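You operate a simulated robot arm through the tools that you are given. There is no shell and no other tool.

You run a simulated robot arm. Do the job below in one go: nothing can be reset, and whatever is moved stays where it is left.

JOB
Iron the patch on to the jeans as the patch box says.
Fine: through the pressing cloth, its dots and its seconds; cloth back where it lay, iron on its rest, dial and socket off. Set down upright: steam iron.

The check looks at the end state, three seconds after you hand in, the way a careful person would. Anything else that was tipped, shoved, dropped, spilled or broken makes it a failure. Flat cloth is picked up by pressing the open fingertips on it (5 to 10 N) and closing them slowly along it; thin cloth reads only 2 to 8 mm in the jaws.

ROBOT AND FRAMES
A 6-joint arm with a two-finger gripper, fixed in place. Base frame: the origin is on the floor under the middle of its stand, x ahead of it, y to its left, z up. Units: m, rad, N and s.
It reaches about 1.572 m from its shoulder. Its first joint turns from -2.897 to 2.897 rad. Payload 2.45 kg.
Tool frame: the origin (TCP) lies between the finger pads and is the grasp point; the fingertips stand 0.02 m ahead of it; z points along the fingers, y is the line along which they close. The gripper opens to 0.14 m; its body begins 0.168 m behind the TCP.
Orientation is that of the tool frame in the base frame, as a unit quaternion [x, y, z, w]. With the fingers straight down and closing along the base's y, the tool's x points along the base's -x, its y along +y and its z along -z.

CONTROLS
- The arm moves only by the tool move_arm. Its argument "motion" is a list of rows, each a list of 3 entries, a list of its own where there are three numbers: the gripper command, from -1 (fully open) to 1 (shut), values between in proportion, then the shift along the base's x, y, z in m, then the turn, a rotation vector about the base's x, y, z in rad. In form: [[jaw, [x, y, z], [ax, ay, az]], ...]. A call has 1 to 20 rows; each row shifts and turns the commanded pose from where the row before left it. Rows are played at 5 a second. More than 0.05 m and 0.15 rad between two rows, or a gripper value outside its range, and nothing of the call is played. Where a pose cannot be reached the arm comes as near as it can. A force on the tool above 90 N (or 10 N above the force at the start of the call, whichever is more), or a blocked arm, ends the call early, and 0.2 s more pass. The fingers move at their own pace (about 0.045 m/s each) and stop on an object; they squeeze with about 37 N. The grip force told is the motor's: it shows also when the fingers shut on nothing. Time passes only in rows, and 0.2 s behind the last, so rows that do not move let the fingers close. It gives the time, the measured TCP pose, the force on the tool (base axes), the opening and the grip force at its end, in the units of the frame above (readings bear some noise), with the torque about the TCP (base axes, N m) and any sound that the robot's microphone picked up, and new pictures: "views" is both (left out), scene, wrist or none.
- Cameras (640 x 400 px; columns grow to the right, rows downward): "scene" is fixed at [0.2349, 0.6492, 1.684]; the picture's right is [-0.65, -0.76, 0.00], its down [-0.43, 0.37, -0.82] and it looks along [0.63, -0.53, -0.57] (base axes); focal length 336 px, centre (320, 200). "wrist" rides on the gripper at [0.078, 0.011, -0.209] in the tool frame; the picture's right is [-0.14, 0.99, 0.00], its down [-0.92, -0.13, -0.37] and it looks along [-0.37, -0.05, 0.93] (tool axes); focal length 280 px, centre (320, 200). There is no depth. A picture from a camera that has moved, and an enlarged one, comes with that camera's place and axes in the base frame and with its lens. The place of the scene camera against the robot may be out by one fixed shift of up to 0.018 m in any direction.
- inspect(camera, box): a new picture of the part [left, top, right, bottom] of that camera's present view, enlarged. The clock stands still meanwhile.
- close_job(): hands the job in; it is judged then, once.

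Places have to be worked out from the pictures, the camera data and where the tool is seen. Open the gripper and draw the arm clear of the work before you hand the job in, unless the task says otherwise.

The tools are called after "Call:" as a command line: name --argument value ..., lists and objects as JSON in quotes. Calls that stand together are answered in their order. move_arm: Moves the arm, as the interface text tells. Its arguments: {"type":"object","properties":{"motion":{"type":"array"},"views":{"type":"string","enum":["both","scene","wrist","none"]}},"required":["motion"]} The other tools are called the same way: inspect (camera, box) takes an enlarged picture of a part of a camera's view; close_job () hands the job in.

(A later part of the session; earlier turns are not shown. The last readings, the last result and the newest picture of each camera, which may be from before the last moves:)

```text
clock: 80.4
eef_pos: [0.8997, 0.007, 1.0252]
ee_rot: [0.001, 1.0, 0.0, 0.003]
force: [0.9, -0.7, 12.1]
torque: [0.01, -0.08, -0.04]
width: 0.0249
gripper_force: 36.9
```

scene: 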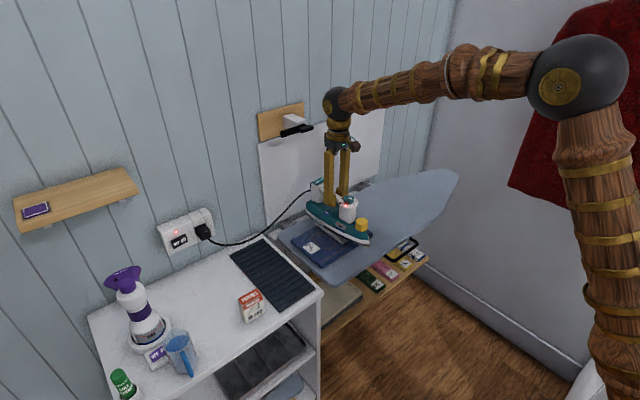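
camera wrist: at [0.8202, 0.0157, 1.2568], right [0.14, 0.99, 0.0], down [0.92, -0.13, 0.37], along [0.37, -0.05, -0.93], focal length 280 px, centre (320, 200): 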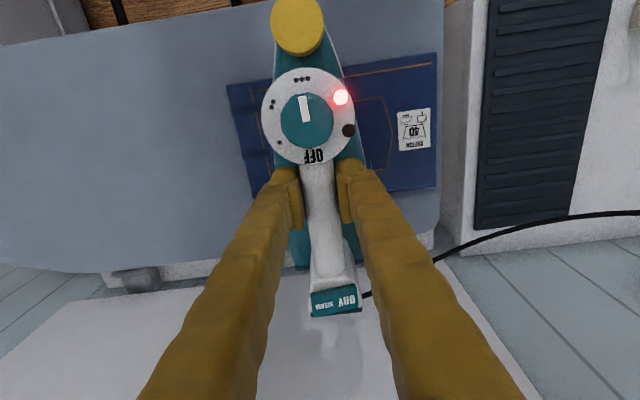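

Pressing at ~22 N total (12 N plus the iron's weight). I hold; solid contact counted from about t ≈ 79.8, aiming to lift at ≈ 90.2.

Call:
move_arm --motion '[[1, [0, 0, -0.0004], [0, 0, 0]], [1, [0, 0, 0], [0, 0, 0]], [1, [0, 0, 0], [0, 0, 0]], [1, [0, 0, 0], [0, 0, 0]], [1, [0, 0, 0], [0, 0, 0]], [1, [0, 0, 0], [0, 0, 0]], [1, [0, 0, 0], [0, 0, 0]], [1, [0, 0, 0], [0, 0, 0]], [1, [0, 0, 0], [0, 0, 0]], [1, [0, 0, 0], [0, 0, 0]], [1, [0, 0, 0], [0, 0, 0]], [1, [0, 0, 0], [0, 0, 0]], [1, [0, 0, 0], [0, 0, 0]], [1, [0, 0, 0], [0, 0, 0]], [1, [0, 0, 0], [0, 0, 0]], [1, [0, 0, 0], [0, 0, 0]], [1, [0, 0, 0], [0, 0, 0]], [1, [0, 0, 0], [0, 0, 0]], [1, [0, 0, 0], [0, 0, 0]], [1, [0, 0, 0], [0, 0, 0]]]' --views "both"

```text
clock: 84.6
eef_pos: [0.9006, 0.0065, 1.0248]
ee_rot: [0.001, 1.0, 0.0, 0.001]
force: [-0.5, 0.6, 9.2]
torque: [0.02, 0.02, -0.03]
width: 0.0242
gripper_force: 37.1
camera wrist: at [0.8207, 0.0188, 1.2322], right [0.14, 0.99, 0.0], down [0.92, -0.13, 0.37], along [0.37, -0.05, -0.93], focal length 280 px, centre (320, 200)
```

scene: 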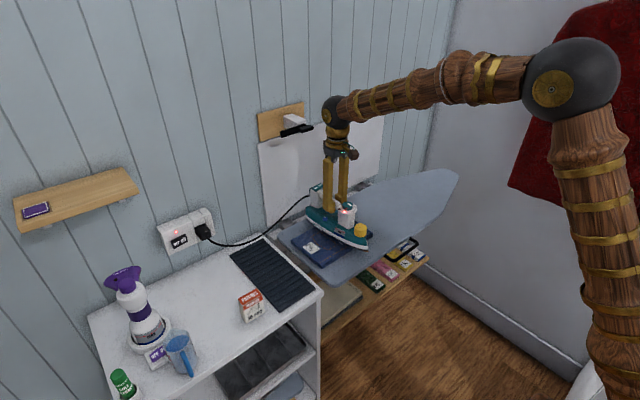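
wrist: 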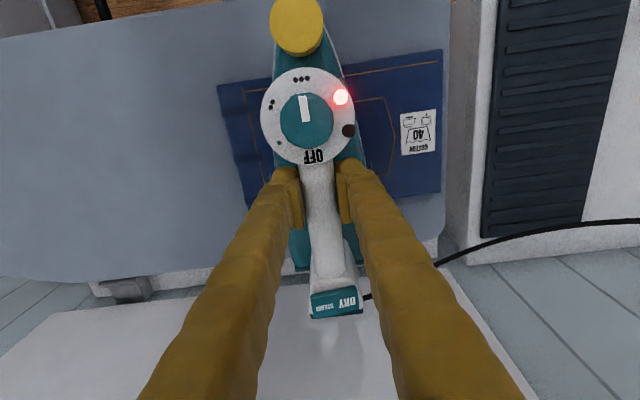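

Steady press of ~19 N total at t = 84.6, all stable. I hold another 4.2 s.

Call:
move_arm --motion '[[1, [0, 0, -0.0003], [0, 0, 0]], [1, [0, 0, 0], [0, 0, 0]], [1, [0, 0, 0], [0, 0, 0]], [1, [0, 0, 0], [0, 0, 0]], [1, [0, 0, 0], [0, 0, 0]], [1, [0, 0, 0], [0, 0, 0]], [1, [0, 0, 0], [0, 0, 0]], [1, [0, 0, 0], [0, 0, 0]], [1, [0, 0, 0], [0, 0, 0]], [1, [0, 0, 0], [0, 0, 0]], [1, [0, 0, 0], [0, 0, 0]], [1, [0, 0, 0], [0, 0, 0]], [1, [0, 0, 0], [0, 0, 0]], [1, [0, 0, 0], [0, 0, 0]], [1, [0, 0, 0], [0, 0, 0]], [1, [0, 0, 0], [0, 0, 0]], [1, [0, 0, 0], [0, 0, 0]], [1, [0, 0, 0], [0, 0, 0]], [1, [0, 0, 0], [0, 0, 0]], [1, [0, 0, 0], [0, 0, 0]]]' --views "none"

```text
clock: 88.8
eef_pos: [0.8997, 0.0069, 1.0231]
ee_rot: [0.001, 1.0, 0.0, 0.002]
force: [-0.3, -0.2, 9.4]
torque: [0.02, -0.02, -0.01]
width: 0.0242
gripper_force: 36.5
```

t = 88.8, still pressing. I hold 1.6 s more, then lift straight up (t ≈ 90.4).

Call:
move_arm --motion '[[1, [0, 0, 0], [0, 0, 0]], [1, [0, 0, 0], [0, 0, 0]], [1, [0, 0, 0], [0, 0, 0]], [1, [0, 0, 0], [0, 0, 0]], [1, [0, 0, 0], [0, 0, 0]], [1, [0, 0, 0], [0, 0, 0]], [1, [0, 0, 0], [0, 0, 0]], [1, [0, 0, 0.008], [0, 0, 0]], [1, [0, 0, 0.02], [0, 0, 0]], [1, [0, 0, 0.03], [0, 0, 0]], [1, [0, 0, 0.03], [0, 0, 0]], [1, [0, 0, 0], [0, 0, 0]]]'

Call:
inspect --camera "scene" --box '[270, 150, 400, 290]'

Call:
inspect --camera "wrist" --box '[400, 0, 640, 260]'

```text
clock: 91.4
eef_pos: [0.9011, 0.0062, 1.1099]
ee_rot: [0.001, 1.0, 0.0, 0.001]
force: [-0.2, -0.1, -9.5]
torque: [-0.01, -0.08, 0.0]
width: 0.0242
gripper_force: 36.7
camera wrist: at [0.8229, 0.0175, 1.3188], right [0.14, 0.99, 0.0], down [0.92, -0.13, 0.37], along [0.37, -0.05, -0.93], focal length 280 px, centre (320, 200)
```

scene: 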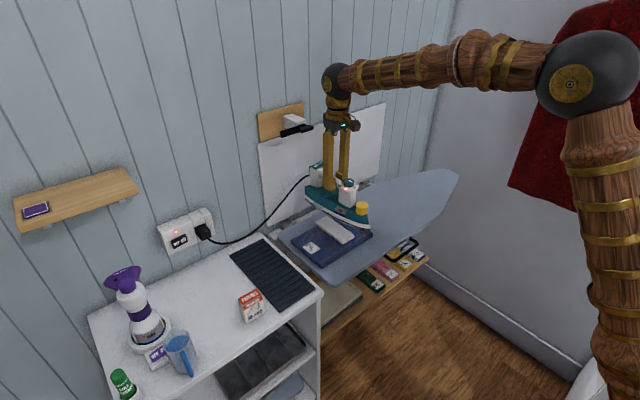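
wrist: 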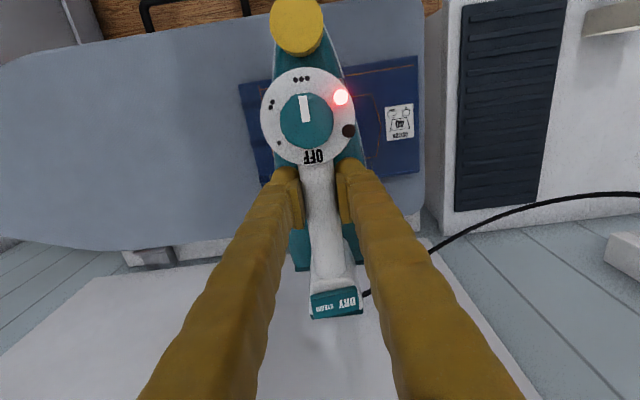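

```text
2.86 times, centred on (335, 220) of scene
camera zoom: at [0.2349, 0.6492, 1.684], right [-0.65, -0.76, 0.0], down [-0.43, 0.37, -0.82], along [0.63, -0.53, -0.57], focal length 959 px, centre (277, 143)
```

zoom: 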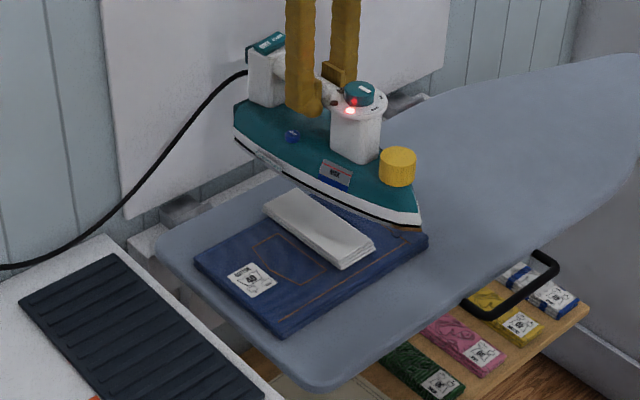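

```text
1.54 times, centred on (520, 130) of wrist
camera zoom: at [0.8229, 0.0175, 1.3188], right [0.14, 0.99, 0.0], down [0.92, -0.13, 0.37], along [0.37, -0.05, -0.93], focal length 431 px, centre (12, 308)
```

zoom: 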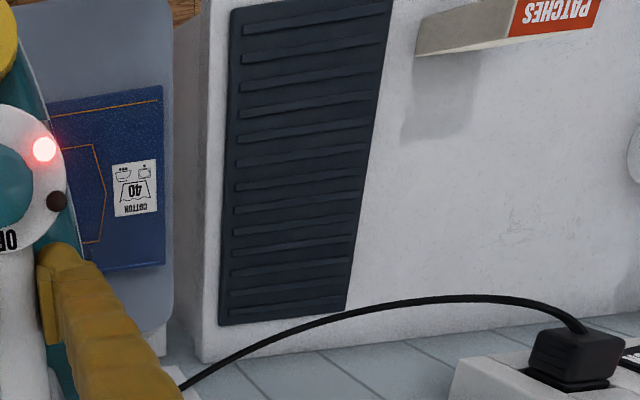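

Pressing done (≈10.4 s); the cloth stayed in place. I carry the iron back over its rest (mat centre y ≈ 0.284), where TCP should be about (0.927, 0.284).

Call:
move_arm --motion '[[1, [0.003, 0.02, 0], [0, 0, 0]], [1, [0.003, 0.035, 0], [0, 0, 0]], [1, [0.004, 0.04, 0], [0, 0, 0]], [1, [0.004, 0.04, 0], [0, 0, 0]], [1, [0.004, 0.04, 0], [0, 0, 0]], [1, [0.004, 0.04, 0], [0, 0, 0]], [1, [0.003, 0.035, 0], [0, 0, 0]], [1, [0.001, 0.028, 0], [0, 0, 0]], [1, [0, 0, -0.03], [0, 0, 0]], [1, [0, 0, -0.035], [0, 0, 0]], [1, [0, 0, -0.02], [0, 0, 0]], [1, [0, 0, 0], [0, 0, 0]]]'

Call:
inspect --camera "scene" --box '[220, 180, 330, 310]'

Call:
inspect --camera "wrist" --box '[200, 0, 440, 280]'

```text
clock: 94.0
eef_pos: [0.9235, 0.2837, 1.0267]
ee_rot: [0.001, 1.0, -0.001, 0.002]
force: [-0.1, 0.0, -10.8]
torque: [0.02, -0.13, -0.01]
width: 0.024
gripper_force: 37.1
camera wrist: at [0.8449, 0.2964, 1.2345], right [0.14, 0.99, 0.0], down [0.92, -0.13, 0.37], along [0.37, -0.05, -0.93], focal length 280 px, centre (320, 200)
```

scene: 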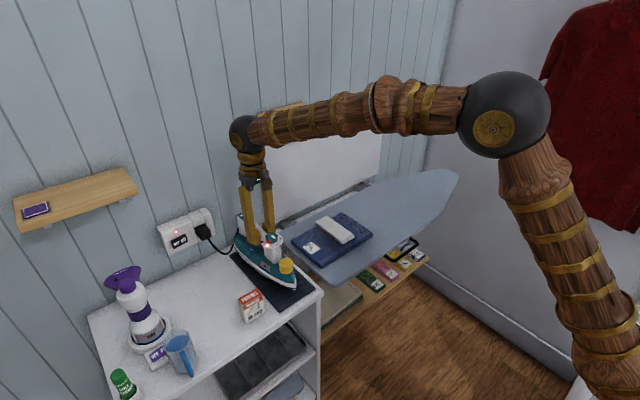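
wrist: 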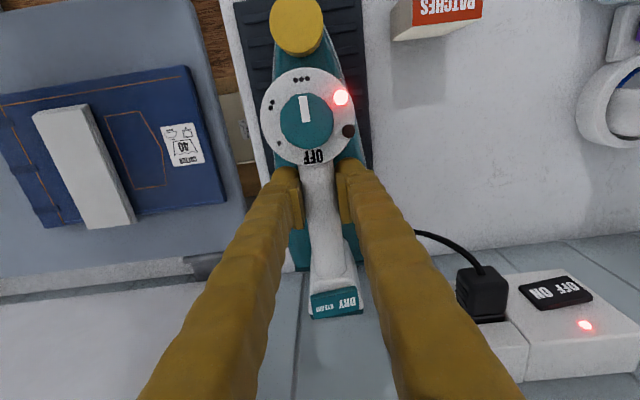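

```text
3.08 times, centred on (275, 245) of scene
camera zoom: at [0.2349, 0.6492, 1.684], right [-0.65, -0.76, 0.0], down [-0.43, 0.37, -0.82], along [0.63, -0.53, -0.57], focal length 1033 px, centre (458, 62)
```

zoom: 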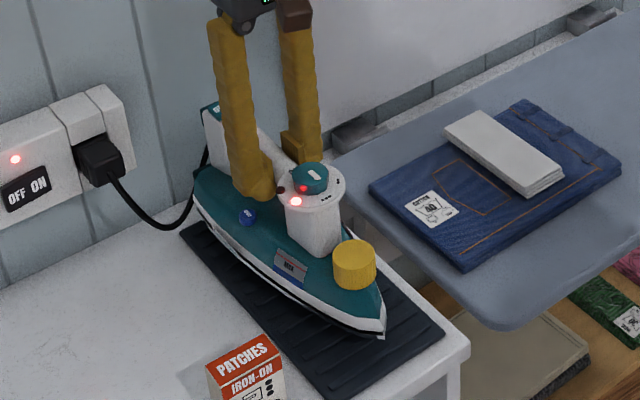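

```text
1.43 times, centred on (320, 140) of wrist
camera zoom: at [0.8449, 0.2964, 1.2345], right [0.14, 0.99, 0.0], down [0.92, -0.13, 0.37], along [0.37, -0.05, -0.93], focal length 401 px, centre (320, 286)
```

zoom: 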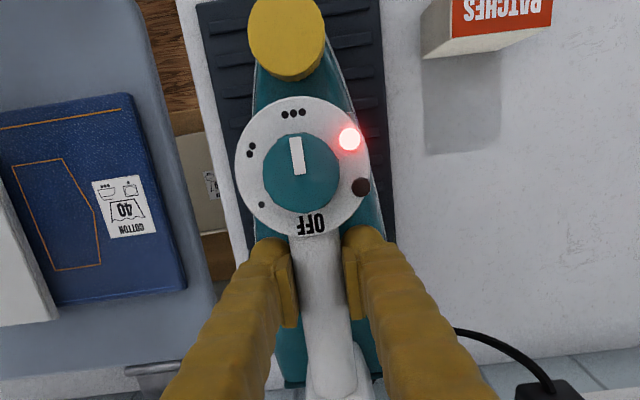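

Iron is over the rest, aligned. I lower it onto the mat gently.

Call:
move_arm --motion '[[1, [0.003, 0, -0.012], [0, 0, 0]], [1, [0, 0, -0.008], [0, 0, 0]], [1, [0, 0, -0.003], [0, 0, 0]], [1, [0, 0, 0], [0, 0, 0]]]' --views "none"

```text
clock: 95.0
eef_pos: [0.9292, 0.2848, 1.0033]
ee_rot: [0.0, 1.0, 0.0, 0.002]
force: [-0.4, -0.5, -10.4]
torque: [0.0, -0.1, -0.03]
width: 0.0244
gripper_force: 37.1
```

Call:
move_arm --motion '[[1, [-0.001, -0.001, -0.002], [0, 0, 0]], [1, [0, 0, -0.0015], [0, 0, 0]], [1, [0, 0, 0], [0, 0, 0]]]' --views "none"

```text
clock: 95.8
eef_pos: [0.9269, 0.2838, 1.0006]
ee_rot: [0.001, 1.0, 0.0, 0.001]
force: [-0.3, -0.9, -8.8]
torque: [-0.01, -0.09, 0.02]
width: 0.0241
gripper_force: 37.1
```

Call:
move_arm --motion '[[1, [0, 0, -0.0015], [0, 0, 0]], [1, [0, 0, -0.001], [0, 0, 0]], [1, [0, 0, 0], [0, 0, 0]]]' --views "none"

```text
clock: 96.6
eef_pos: [0.9276, 0.2842, 0.9983]
ee_rot: [0.001, 1.0, 0.0, 0.002]
force: [-0.3, -0.6, -9.9]
torque: [-0.02, -0.08, 0.01]
width: 0.0241
gripper_force: 36.9
```

Still hanging at 0.998; a little lower.

Call:
move_arm --motion '[[1, [0, 0, -0.0015], [0, 0, 0]], [1, [0, 0, -0.0015], [0, 0, 0]], [1, [0, 0, 0], [0, 0, 0]]]' --views "none"

```text
clock: 97.4
eef_pos: [0.9288, 0.2848, 0.9963]
ee_rot: [0.001, 1.0, 0.0, 0.002]
force: [8.3, -3.9, 23.2]
torque: [0.0, 0.16, 0.05]
width: 0.0242
gripper_force: 37.6
```

On the mat (+23 N). I relieve 1 mm, open and rise clear of the handle.

Call:
move_arm --motion '[[1, [0, 0, 0.001], [0, 0, 0]], [0.6, [0, 0, 0], [0, 0, 0]], [0.4, [0, 0, 0], [0, 0, 0]], [0.2, [0, 0, 0], [0, 0, 0]], [0.05, [0, 0, 0], [0, 0, 0]], [0.05, [0, 0, 0], [0, 0, 0]], [0.05, [0, 0, 0.02], [0, 0, 0]], [0.05, [0, 0, 0.04], [0, 0, 0]], [0.05, [-0.02, 0, 0.045], [0, 0, 0]], [0.05, [-0.03, 0, 0.03], [0, 0, 0]], [0.05, [-0.01, 0, 0.03], [0, 0, 0]], [0.05, [0, 0, 0], [0, 0, 0]]]'

Call:
inspect --camera "wrist" --box '[220, 60, 420, 260]'

Call:
inspect --camera "scene" --box '[220, 190, 320, 310]'

```text
clock: 100.0
eef_pos: [0.8681, 0.2856, 1.1598]
ee_rot: [0.0, 1.0, 0.0, 0.002]
force: [0.2, 0.1, 1.0]
torque: [0.0, 0.01, 0.0]
width: 0.0664
gripper_force: 0.1
camera wrist: at [0.7891, 0.2967, 1.3679], right [0.14, 0.99, 0.0], down [0.92, -0.13, 0.37], along [0.37, -0.05, -0.93], focal length 280 px, centre (320, 200)
```

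scene: 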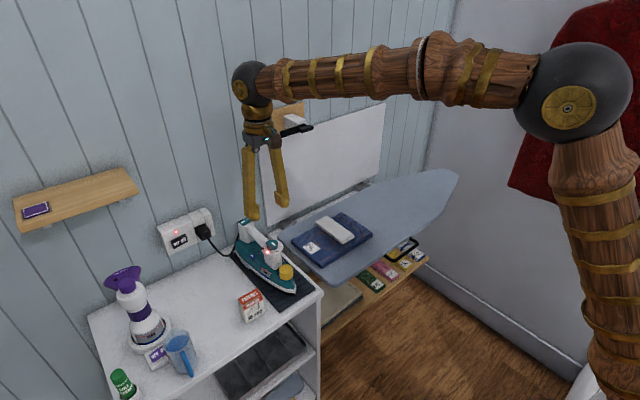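
wrist: 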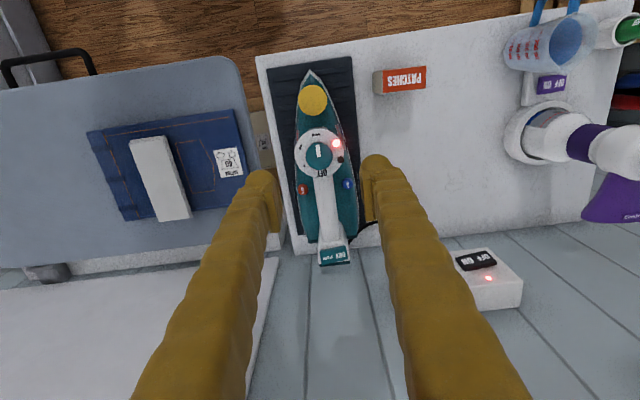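

```text
2.00 times, centred on (320, 160) of wrist
camera zoom: at [0.7891, 0.2967, 1.3679], right [0.14, 0.99, 0.0], down [0.92, -0.13, 0.37], along [0.37, -0.05, -0.93], focal length 561 px, centre (320, 280)
```

zoom: 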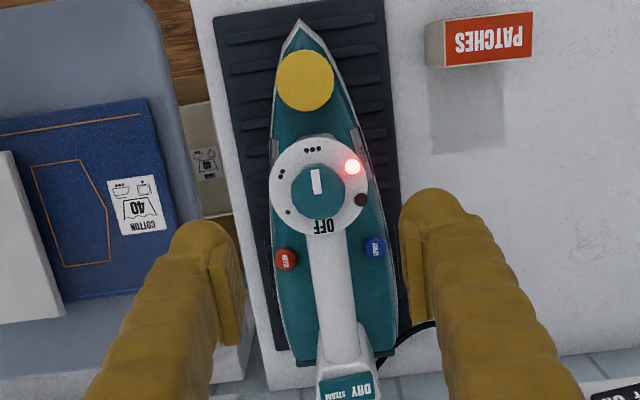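

```text
3.33 times, centred on (270, 250) of scene
camera zoom: at [0.2349, 0.6492, 1.684], right [-0.65, -0.76, 0.0], down [-0.43, 0.37, -0.82], along [0.63, -0.53, -0.57], focal length 1119 px, centre (487, 33)
```

zoom: 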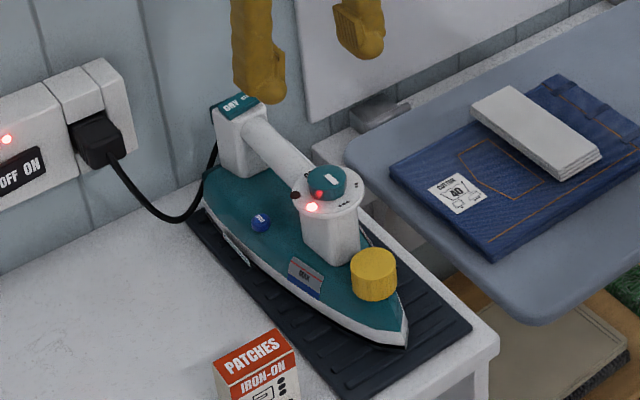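

Iron is back on its rest, upright, knob at (0.866, 0.2847). Now I turn the gripper −90° above the dial to be ready to turn it back CCW to OFF.

Call:
move_arm --motion '[[0.2, [-0.002, -0.001, 0], [0, 0, -0.1428]], [0.2, [0, 0, 0], [0, 0, -0.1428]], [0.2, [0, 0, 0], [0, 0, -0.1428]], [0.2, [0, 0, 0], [0, 0, -0.1428]], [0.2, [0, 0, 0], [0, 0, -0.1428]], [0.2, [0, 0, 0], [0, 0, -0.1428]], [0.2, [0, 0, 0], [0, 0, -0.1428]], [0.2, [0, 0, 0], [0, 0, -0.1428]], [0.2, [0, 0, -0.01], [0, 0, -0.1428]], [0.2, [0, 0, -0.03], [0, 0, -0.1428]], [0.2, [0, 0, -0.03], [0, 0, -0.1428]], [0.2, [0, 0, 0], [0, 0, 0]]]'

Call:
inspect --camera "wrist" --box '[220, 80, 420, 260]'

```text
clock: 102.6
eef_pos: [0.8655, 0.2826, 1.0897]
ee_rot: [0.708, 0.706, -0.001, 0.001]
force: [0.3, 0.3, -0.1]
torque: [-0.01, -0.02, 0.01]
width: 0.056
gripper_force: 0.0
camera wrist: at [0.8761, 0.3623, 1.2986], right [0.99, -0.14, 0.0], down [-0.13, -0.92, 0.37], along [-0.05, -0.37, -0.93], focal length 280 px, centre (320, 200)
```

scene: 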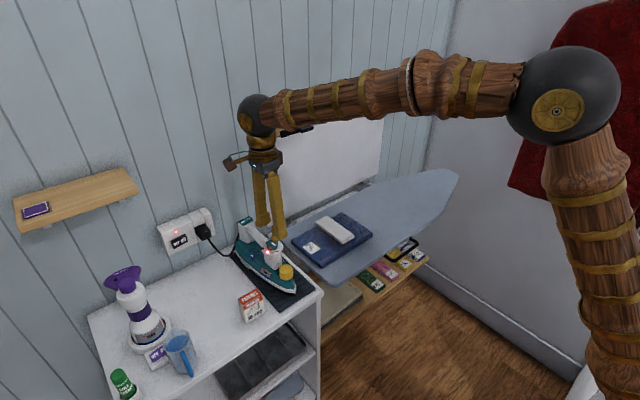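
wrist: 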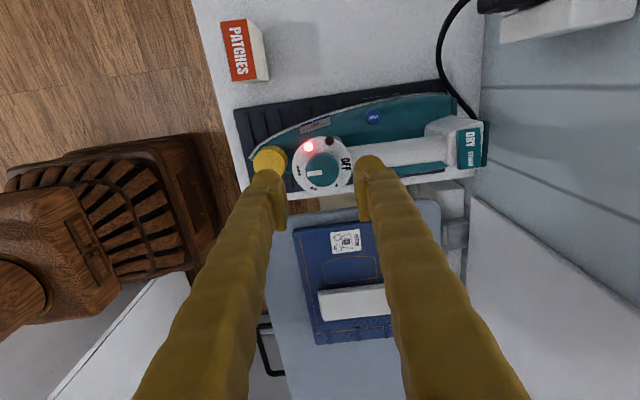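

```text
2.22 times, centred on (320, 170) of wrist
camera zoom: at [0.8761, 0.3623, 1.2986], right [0.99, -0.14, 0.0], down [-0.13, -0.92, 0.37], along [-0.05, -0.37, -0.93], focal length 623 px, centre (320, 267)
```

zoom: 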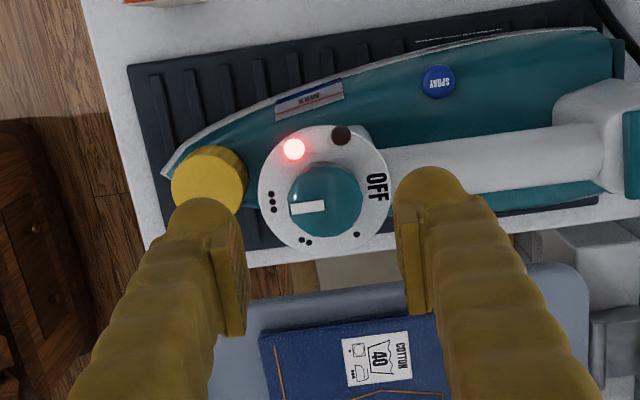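

Knob is centred within ~2 mm of the TCP axis; I correct and descend around it, staying slightly higher than last time to avoid pressing the dial plate.

Call:
move_arm --motion '[[0.2, [0.0015, 0.0018, -0.025], [0, 0, 0]], [0.2, [0, 0, -0.02], [0, 0, 0]], [0.2, [0, 0, -0.007], [0, 0, 0]], [0.2, [0, 0, 0], [0, 0, 0]]]'

Call:
inspect --camera "wrist" --box '[220, 100, 420, 260]'

```text
clock: 103.6
eef_pos: [0.8682, 0.2844, 1.0384]
ee_rot: [0.708, 0.706, -0.001, 0.001]
force: [-0.3, 0.6, -0.3]
torque: [-0.01, 0.0, 0.0]
width: 0.056
gripper_force: 0.1
camera wrist: at [0.8782, 0.3634, 1.2464], right [0.99, -0.14, 0.0], down [-0.13, -0.92, 0.37], along [-0.05, -0.37, -0.93], focal length 280 px, centre (320, 200)
```

scene: 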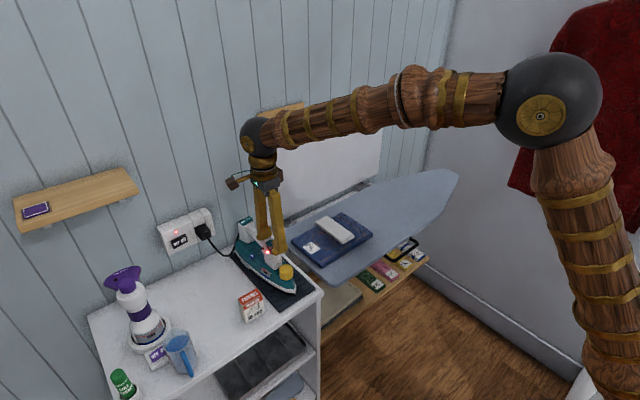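
wrist: 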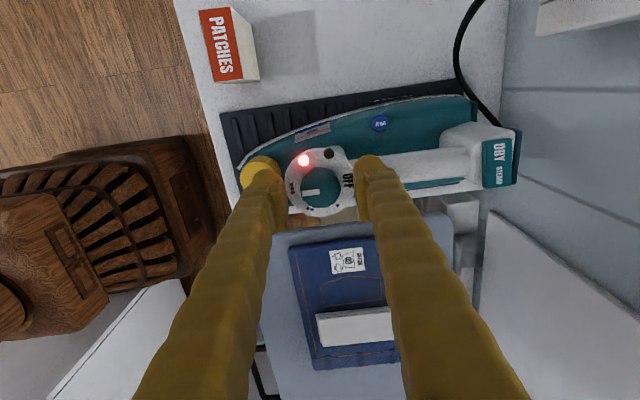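

```text
2.50 times, centred on (320, 180) of wrist
camera zoom: at [0.8782, 0.3634, 1.2464], right [0.99, -0.14, 0.0], down [-0.13, -0.92, 0.37], along [-0.05, -0.37, -0.93], focal length 701 px, centre (320, 250)
```

zoom: 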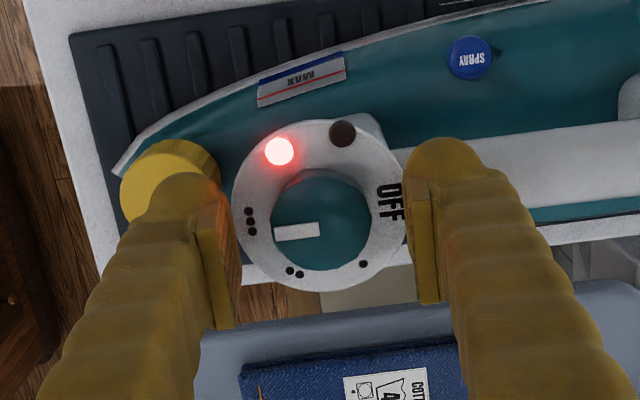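

Knob centred between the fingers. I lower 2 mm, close on it and check the force.

Call:
move_arm --motion '[[0.3, [0, 0, -0.002], [0, 0, 0]], [0.4, [0, 0, 0], [0, 0, 0]], [0.45, [0, 0, 0], [0, 0, 0]], [0.5, [0, 0, 0], [0, 0, 0]], [0.55, [0, 0, 0], [0, 0, 0]], [0.6, [0, 0, 0], [0, 0, 0]], [0.6, [0, 0, 0], [0, 0, 0]]]' --views "none"

```text
clock: 105.2
eef_pos: [0.8673, 0.2847, 1.037]
ee_rot: [0.707, 0.707, -0.002, 0.001]
force: [4.8, 0.8, 0.3]
torque: [0.02, -0.03, 0.01]
width: 0.032
gripper_force: 38.0
```

Gripped with no vertical load. I turn CCW (+z) 90° first.

Call:
move_arm --motion '[[0.6, [0, 0, 0], [0, 0, 0.1]], [0.6, [0, 0, 0], [0, 0, 0.14]], [0.6, [0, 0, 0], [0, 0, 0.14]], [0.6, [0, 0, 0], [0, 0, 0.14]], [0.6, [0, 0, 0], [0, 0, 0.14]], [0.6, [0, 0, 0], [0, 0, 0.14]], [0.6, [0, 0, 0], [0, 0, 0.14]], [0.6, [0, 0, 0], [0, 0, 0.14]], [0.6, [0, 0, 0], [0, 0, 0.14]], [0.6, [0, 0, 0], [0, 0, 0.14]], [0.6, [0, 0, 0], [0, 0, 0.14]], [0.6, [0, 0, 0], [0, 0, 0.0708]], [0.6, [0, 0, 0], [0, 0, 0]]]' --views "wrist"

Call:
inspect --camera "wrist" --box '[220, 60, 420, 260]'

```text
clock: 108.0
eef_pos: [0.8688, 0.2851, 1.0373]
ee_rot: [0.0, 1.0, 0.0, 0.002]
force: [-0.5, -1.3, 0.0]
torque: [-0.02, 0.14, 0.0]
width: 0.0322
gripper_force: 36.8
camera wrist: at [0.7889, 0.2962, 1.245], right [0.14, 0.99, 0.0], down [0.92, -0.13, 0.37], along [0.37, -0.05, -0.93], focal length 280 px, centre (320, 200)
```

wrist: 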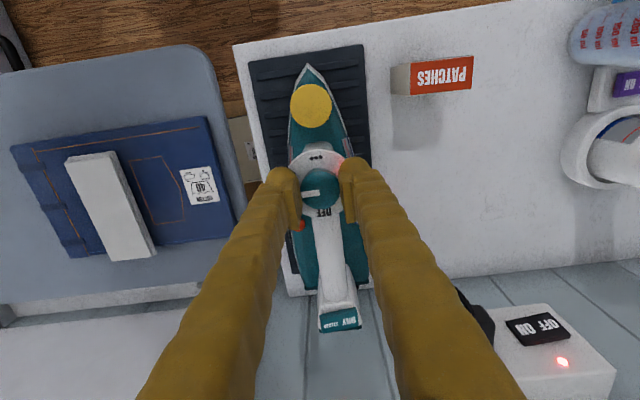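

```text
2.00 times, centred on (320, 160) of wrist
camera zoom: at [0.7889, 0.2962, 1.245], right [0.14, 0.99, 0.0], down [0.92, -0.13, 0.37], along [0.37, -0.05, -0.93], focal length 561 px, centre (320, 280)
```

zoom: 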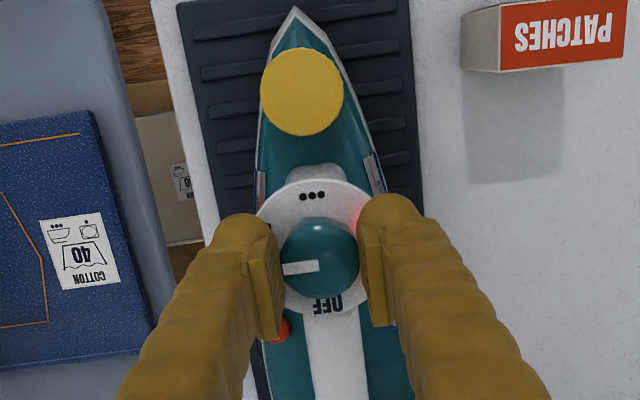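

Dial halfway back, iron steady this time. I turn the rest of the way toward OFF.

Call:
move_arm --motion '[[0.6, [0, 0, 0], [0, 0, 0.1]], [0.6, [0, 0, 0], [0, 0, 0.14]], [0.6, [0, 0, 0], [0, 0, 0.14]], [0.6, [0, 0, 0], [0, 0, 0.14]], [0.6, [0, 0, 0], [0, 0, 0.14]], [0.6, [0, 0, 0], [0, 0, 0.14]], [0.6, [0, 0, 0], [0, 0, 0.14]], [0.6, [0, 0, 0], [0, 0, 0.14]], [0.6, [0, 0, 0], [0, 0, 0.14]], [0.6, [0, 0, 0], [0, 0, 0.14]], [0.6, [0, 0, 0], [0, 0, 0.12]], [0.6, [0, 0, 0], [0, 0, 0]]]' --views "wrist"

Call:
inspect --camera "wrist" --box '[220, 100, 420, 260]'

```text
clock: 110.6
eef_pos: [0.867, 0.2839, 1.0372]
ee_rot: [-0.675, 0.738, 0.001, 0.001]
force: [-0.5, -0.7, 0.2]
torque: [0.1, -0.05, 0.05]
width: 0.0322
gripper_force: 36.4
camera wrist: at [0.8489, 0.2083, 1.2451], right [-0.97, 0.23, 0.0], down [0.21, 0.9, 0.37], along [0.08, 0.36, -0.93], focal length 280 px, centre (320, 200)
```

wrist: 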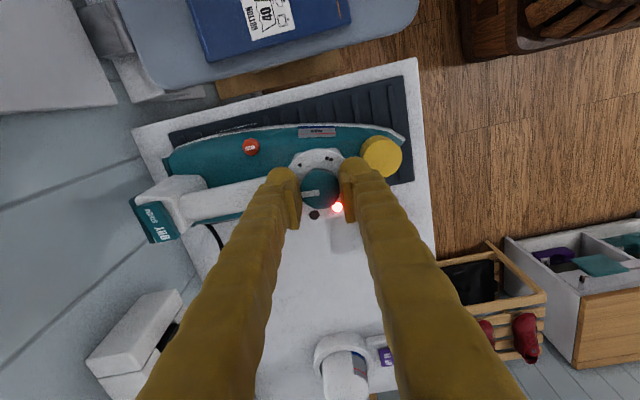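

```text
2.50 times, centred on (320, 180) of wrist
camera zoom: at [0.8489, 0.2083, 1.2451], right [-0.97, 0.23, 0.0], down [0.21, 0.9, 0.37], along [0.08, 0.36, -0.93], focal length 701 px, centre (320, 250)
```

zoom: 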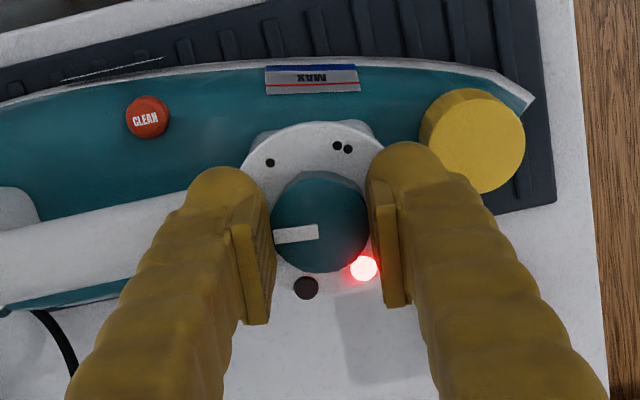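

Pointer should be at OFF now. I release, rise and inspect the dial.

Call:
move_arm --motion '[[0.5, [0, 0, 0], [0, 0, 0]], [0.35, [0, 0, 0], [0, 0, 0]], [0.2, [0, 0, 0], [0, 0, 0]], [0.2, [0, 0, 0], [0, 0, 0]], [0.2, [0, 0, 0.02], [0, 0, 0]], [0.2, [0, 0, 0.04], [0, 0, 0]], [0.2, [0, 0, 0.045], [0, 0, -0.1]], [0.2, [0, 0, 0.03], [0, 0, -0.14]], [0.2, [0, 0, 0], [0, 0, -0.14]], [0.2, [0, 0, 0], [0, 0, -0.14]], [0.2, [0, 0, 0], [0, 0, -0.14]], [0.2, [0, 0, 0], [0, 0, -0.14]], [0.2, [0, 0, 0], [0, 0, -0.14]], [0.2, [0, 0, 0], [0, 0, -0.14]], [0.2, [0, 0, 0], [0, 0, -0.14]], [0.2, [0, 0, 0], [0, 0, -0.14]], [0.2, [0, 0, 0], [0, 0, -0.12]], [0.2, [0, 0, 0], [0, 0, 0]]]'

Call:
inspect --camera "wrist" --box '[220, 60, 420, 260]'

Call:
inspect --camera "wrist" --box '[290, 130, 350, 190]'

Call:
inspect --camera "scene" --box '[220, 190, 320, 310]'

```text
clock: 114.4
eef_pos: [0.8689, 0.2855, 1.1727]
ee_rot: [0.003, 1.0, 0.001, 0.002]
force: [-0.5, -0.2, -0.4]
torque: [-0.03, 0.0, 0.03]
width: 0.056
gripper_force: 0.0
camera wrist: at [0.7884, 0.2967, 1.3798], right [0.14, 0.99, 0.0], down [0.92, -0.13, 0.37], along [0.37, -0.05, -0.93], focal length 280 px, centre (320, 200)
```

scene: 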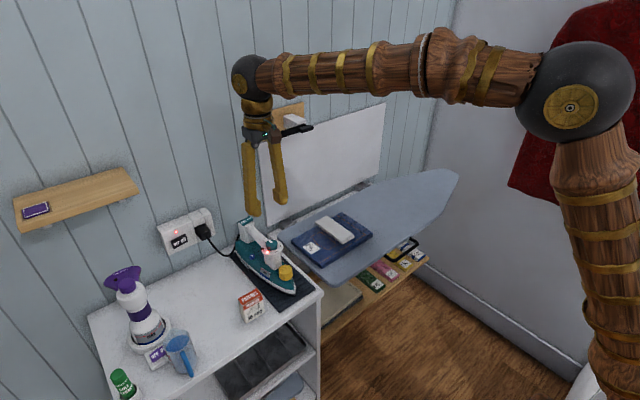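
wrist: 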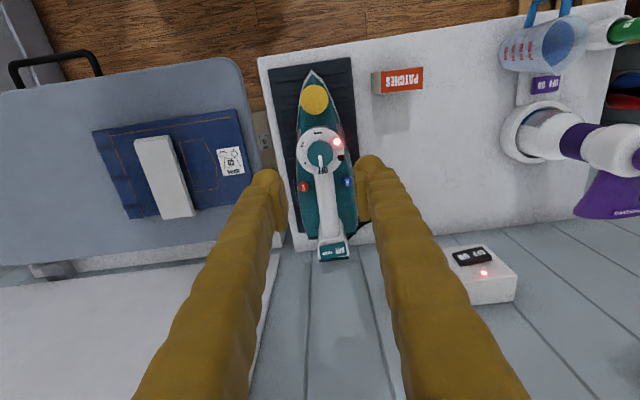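

```text
2.00 times, centred on (320, 160) of wrist
camera zoom: at [0.7884, 0.2967, 1.3798], right [0.14, 0.99, 0.0], down [0.92, -0.13, 0.37], along [0.37, -0.05, -0.93], focal length 561 px, centre (320, 280)
```

zoom: 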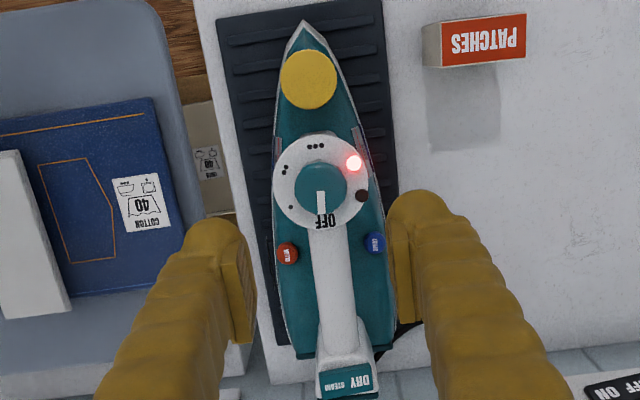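

```text
6.67 times, centred on (320, 160) of wrist
camera zoom: at [0.7884, 0.2967, 1.3798], right [0.14, 0.99, 0.0], down [0.92, -0.13, 0.37], along [0.37, -0.05, -0.93], focal length 1869 px, centre (320, 467)
```

zoom: 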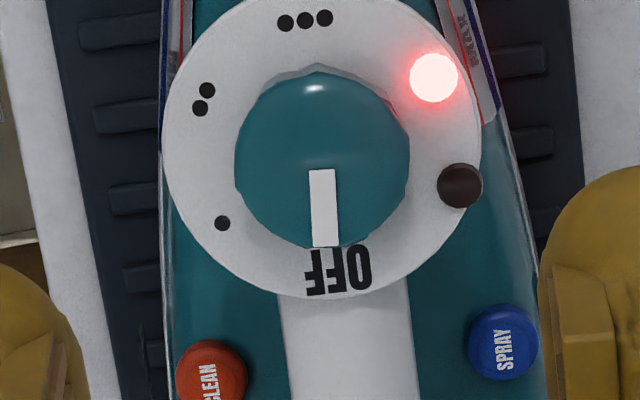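

```text
3.33 times, centred on (270, 250) of scene
camera zoom: at [0.2349, 0.6492, 1.684], right [-0.65, -0.76, 0.0], down [-0.43, 0.37, -0.82], along [0.63, -0.53, -0.57], focal length 1119 px, centre (487, 33)
```

zoom: 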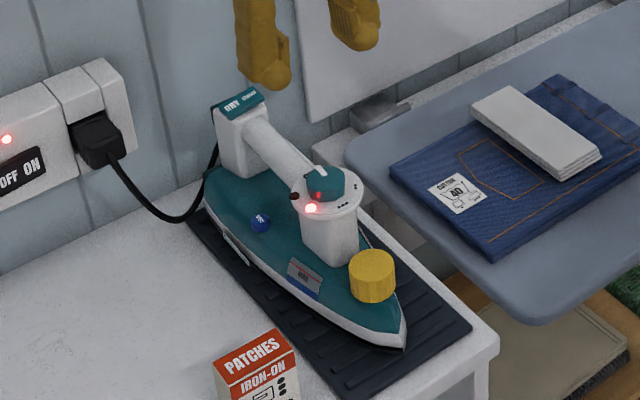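

Dial is back at OFF (within ~2° of where it began), iron level on its rest. Now the socket: I bring the closed fingers, stacked vertically and tilted forward, in front of the OFF half (y ≈ 0.50).

Call:
move_arm --motion '[[0.6, [-0.003, 0.036, 0.003], [0, 0, -0.1428]], [1, [-0.003, 0.036, 0.003], [0, 0, -0.1428]], [1, [-0.003, 0.036, 0.003], [0, 0, -0.1428]], [1, [-0.003, 0.036, 0.003], [0, 0, -0.1428]], [1, [-0.003, 0.036, 0.003], [0, 0, -0.1428]], [1, [-0.003, 0.034, 0.003], [0, 0, -0.1428]], [1, [0, 0, 0], [0, 0, -0.1428]], [1, [0, 0, 0], [0, 0, -0.1428]], [1, [0, 0, 0], [0, 0, -0.1428]], [1, [0, 0, 0], [0, 0, -0.1428]], [1, [0, 0, 0], [0, 0, -0.1428]], [1, [0.014, 0, -0.015], [0, -0.125, 0]], [1, [0.014, 0, -0.015], [0, -0.125, 0]], [1, [0.014, 0, -0.015], [0, -0.125, 0]], [1, [0.014, 0, -0.015], [0, -0.125, 0]], [1, [0.014, 0, -0.015], [0, -0.125, 0]], [1, [0.014, 0, -0.015], [0, -0.125, 0]], [1, [0, 0, 0], [0, 0, 0]]]'

Call:
inspect --camera "wrist" --box '[220, 60, 420, 230]'

Call:
inspect --camera "scene" --box '[80, 170, 280, 330]'

```text
clock: 118.2
eef_pos: [0.9335, 0.4993, 1.1004]
ee_rot: [0.659, 0.657, 0.258, 0.26]
force: [-0.1, -0.5, -0.1]
torque: [0.03, -0.03, 0.0]
width: 0.0001
gripper_force: 29.5
camera wrist: at [0.7976, 0.578, 1.2591], right [0.72, -0.14, 0.68], down [-0.35, -0.92, 0.18], along [0.6, -0.37, -0.71], focal length 280 px, centre (320, 200)
```

scene: 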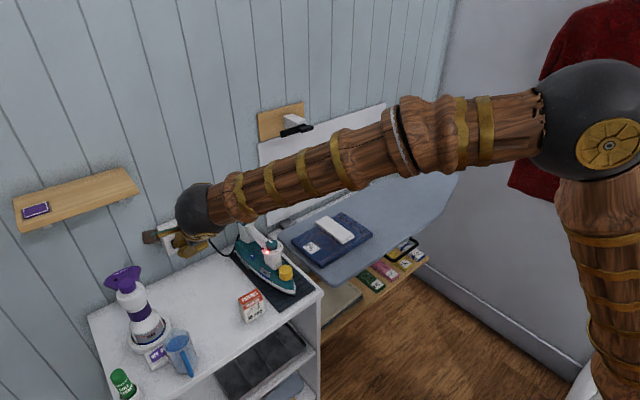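
wrist: 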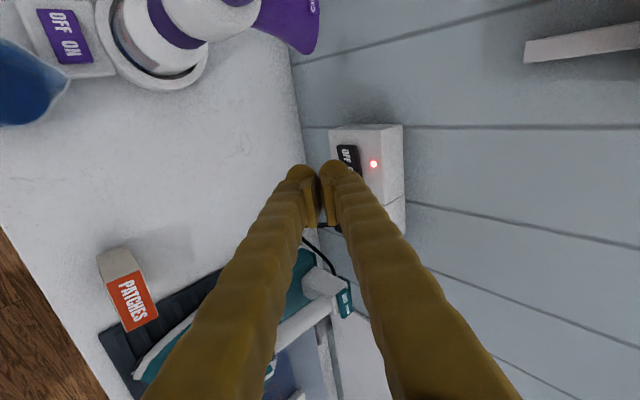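

```text
2.35 times, centred on (320, 145) of wrist
camera zoom: at [0.7976, 0.578, 1.2591], right [0.72, -0.14, 0.68], down [-0.35, -0.92, 0.18], along [0.6, -0.37, -0.71], focal length 660 px, centre (320, 329)
```

zoom: 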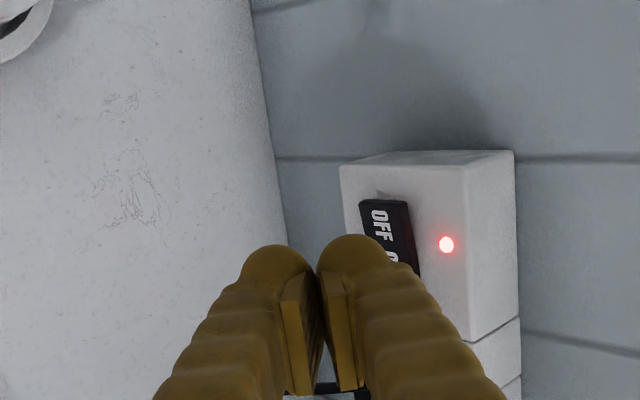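

```text
2.50 times, centred on (180, 250) of scene
camera zoom: at [0.2349, 0.6492, 1.684], right [-0.65, -0.76, 0.0], down [-0.43, 0.37, -0.82], along [0.63, -0.53, -0.57], focal length 839 px, centre (670, 75)
```

zoom: 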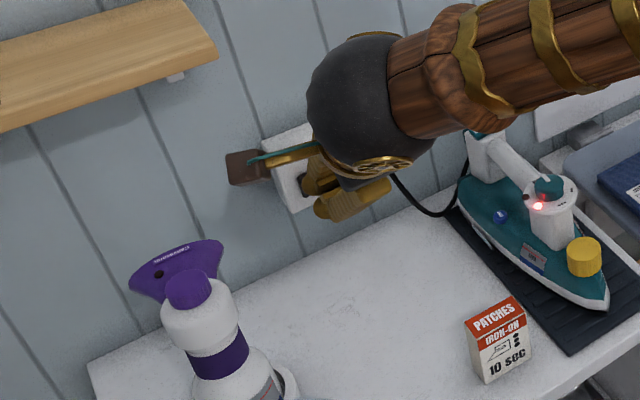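

OFF half is at about (1.037, 0.499, 1.028). I move the fingertips to ~2 cm in front of it.

Call:
move_arm --motion '[[1, [0.017, 0, -0.024], [0, 0, 0]], [1, [0.017, 0.001, -0.024], [0, 0, 0]], [1, [0.016, 0, -0.022], [0, 0, 0]], [1, [0, 0, 0], [0, 0, 0]]]' --views "wrist"

Call:
inspect --camera "wrist" --box '[220, 60, 420, 230]'

```text
clock: 119.2
eef_pos: [0.9827, 0.4978, 1.0312]
ee_rot: [0.659, 0.657, 0.258, 0.26]
force: [0.0, 0.6, 0.1]
torque: [0.0, -0.01, 0.03]
width: 0.0
gripper_force: 29.6
camera wrist: at [0.8485, 0.5783, 1.1898], right [0.72, -0.14, 0.68], down [-0.35, -0.92, 0.18], along [0.6, -0.37, -0.71], focal length 280 px, centre (320, 200)
```

wrist: 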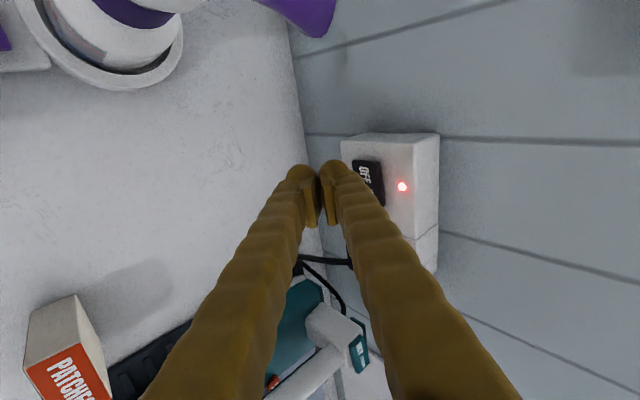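

```text
2.35 times, centred on (320, 145) of wrist
camera zoom: at [0.8485, 0.5783, 1.1898], right [0.72, -0.14, 0.68], down [-0.35, -0.92, 0.18], along [0.6, -0.37, -0.71], focal length 660 px, centre (320, 329)
```

zoom: 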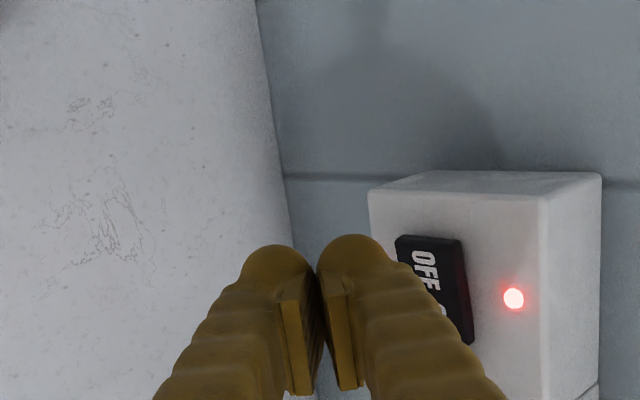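

Aligned with the OFF half. I advance in decreasing steps.

Call:
move_arm --motion '[[1, [0.01, 0.001, 0], [0, 0, 0]], [1, [0.008, 0, 0], [0, 0, 0]], [1, [0.003, 0, 0], [0, 0, 0]], [1, [0, 0, 0], [0, 0, 0]]]' --views "wrist"

Call:
inspect --camera "wrist" --box '[220, 60, 420, 230]'

```text
clock: 120.2
eef_pos: [1.0045, 0.5006, 1.0304]
ee_rot: [0.659, 0.658, 0.258, 0.26]
force: [-0.2, 1.4, -0.4]
torque: [0.01, 0.01, -0.01]
width: 0.0
gripper_force: 29.1
camera wrist: at [0.8699, 0.5801, 1.1892], right [0.72, -0.14, 0.68], down [-0.35, -0.92, 0.18], along [0.6, -0.37, -0.71], focal length 280 px, centre (320, 200)
```

wrist: 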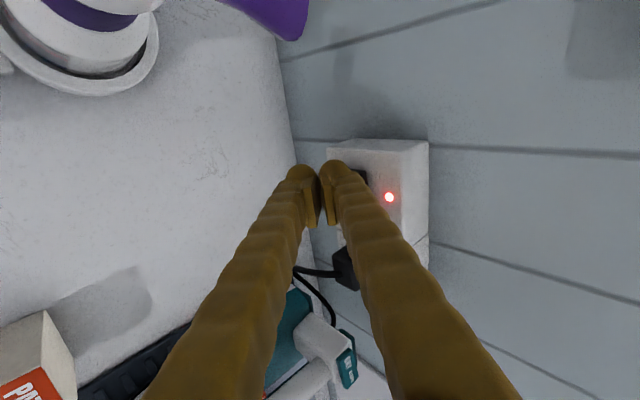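

```text
2.35 times, centred on (320, 145) of wrist
camera zoom: at [0.8699, 0.5801, 1.1892], right [0.72, -0.14, 0.68], down [-0.35, -0.92, 0.18], along [0.6, -0.37, -0.71], focal length 660 px, centre (320, 329)
```

zoom: 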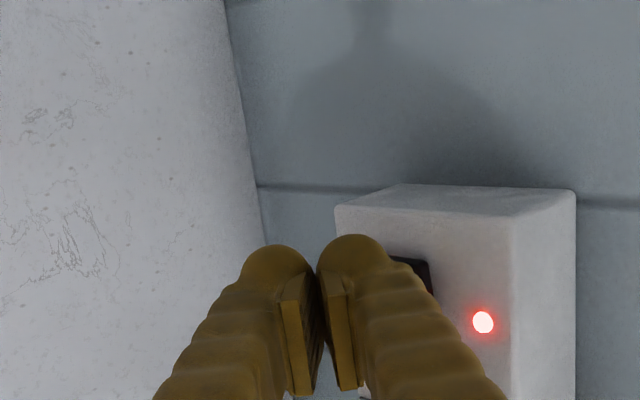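

Fingertip covers the OFF half. Pressing on with 2 mm steps.

Call:
move_arm --motion '[[1, [0.002, 0, 0], [0, 0, 0]], [1, [0.002, 0, 0], [0, 0, 0]], [1, [0.002, 0, 0], [0, 0, 0]], [1, [0, 0, 0], [0, 0, 0]]]' --views "none"

```text
clock: 121.2
eef_pos: [1.012, 0.5005, 1.0293]
ee_rot: [0.659, 0.657, 0.259, 0.26]
force: [-0.3, 0.5, 1.2]
torque: [0.0, -0.03, 0.02]
width: 0.0
gripper_force: 29.1
```

Call:
move_arm --motion '[[1, [0.002, 0, 0], [0, 0, 0]], [1, [0.002, 0, 0], [0, 0, 0]], [1, [0.002, 0, 0], [0, 0, 0]], [1, [0, 0, 0], [0, 0, 0]]]' --views "none"

```text
clock: 122.2
eef_pos: [1.0162, 0.5003, 1.0307]
ee_rot: [0.659, 0.657, 0.258, 0.26]
force: [-0.1, -0.2, 0.4]
torque: [0.02, 0.01, 0.02]
width: 0.0
gripper_force: 29.7
```

Call:
move_arm --motion '[[1, [0.002, 0, 0], [0, 0, 0]], [1, [0.002, 0, 0], [0, 0, 0]], [1, [0.002, 0, 0], [0, 0, 0]], [1, [0, 0, 0], [0, 0, 0]]]' --views "wrist"

Call:
inspect --camera "wrist" --box '[220, 60, 420, 230]'

```text
clock: 123.2
eef_pos: [1.0223, 0.5023, 1.0299]
ee_rot: [0.659, 0.657, 0.257, 0.26]
force: [-14.6, 4.6, 0.5]
torque: [-0.05, -0.14, -0.09]
width: 0.0001
gripper_force: 29.4
heard: click
camera wrist: at [0.8875, 0.5812, 1.1895], right [0.72, -0.14, 0.67], down [-0.35, -0.92, 0.18], along [0.6, -0.37, -0.71], focal length 280 px, centre (320, 200)
```

wrist: 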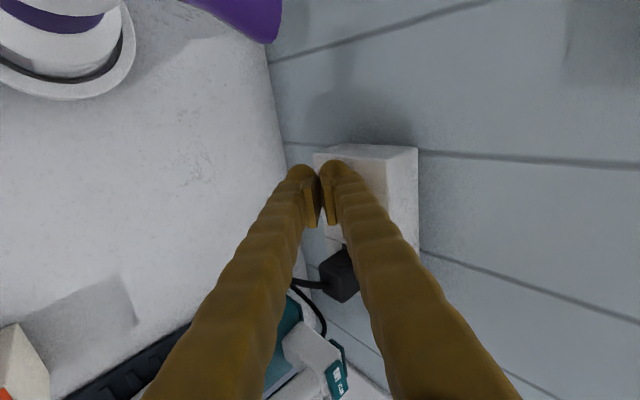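

```text
2.35 times, centred on (320, 145) of wrist
camera zoom: at [0.8875, 0.5812, 1.1895], right [0.72, -0.14, 0.67], down [-0.35, -0.92, 0.18], along [0.6, -0.37, -0.71], focal length 660 px, centre (320, 329)
```

zoom: 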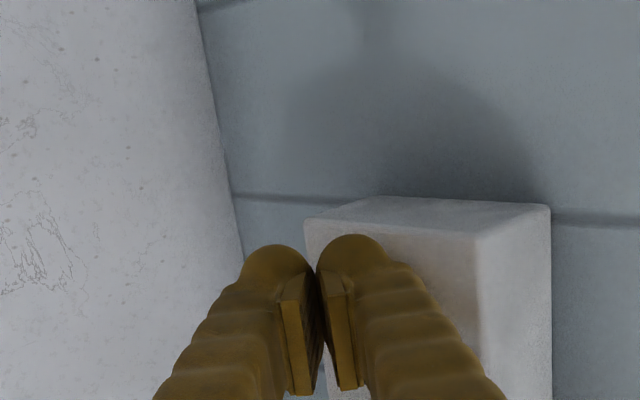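

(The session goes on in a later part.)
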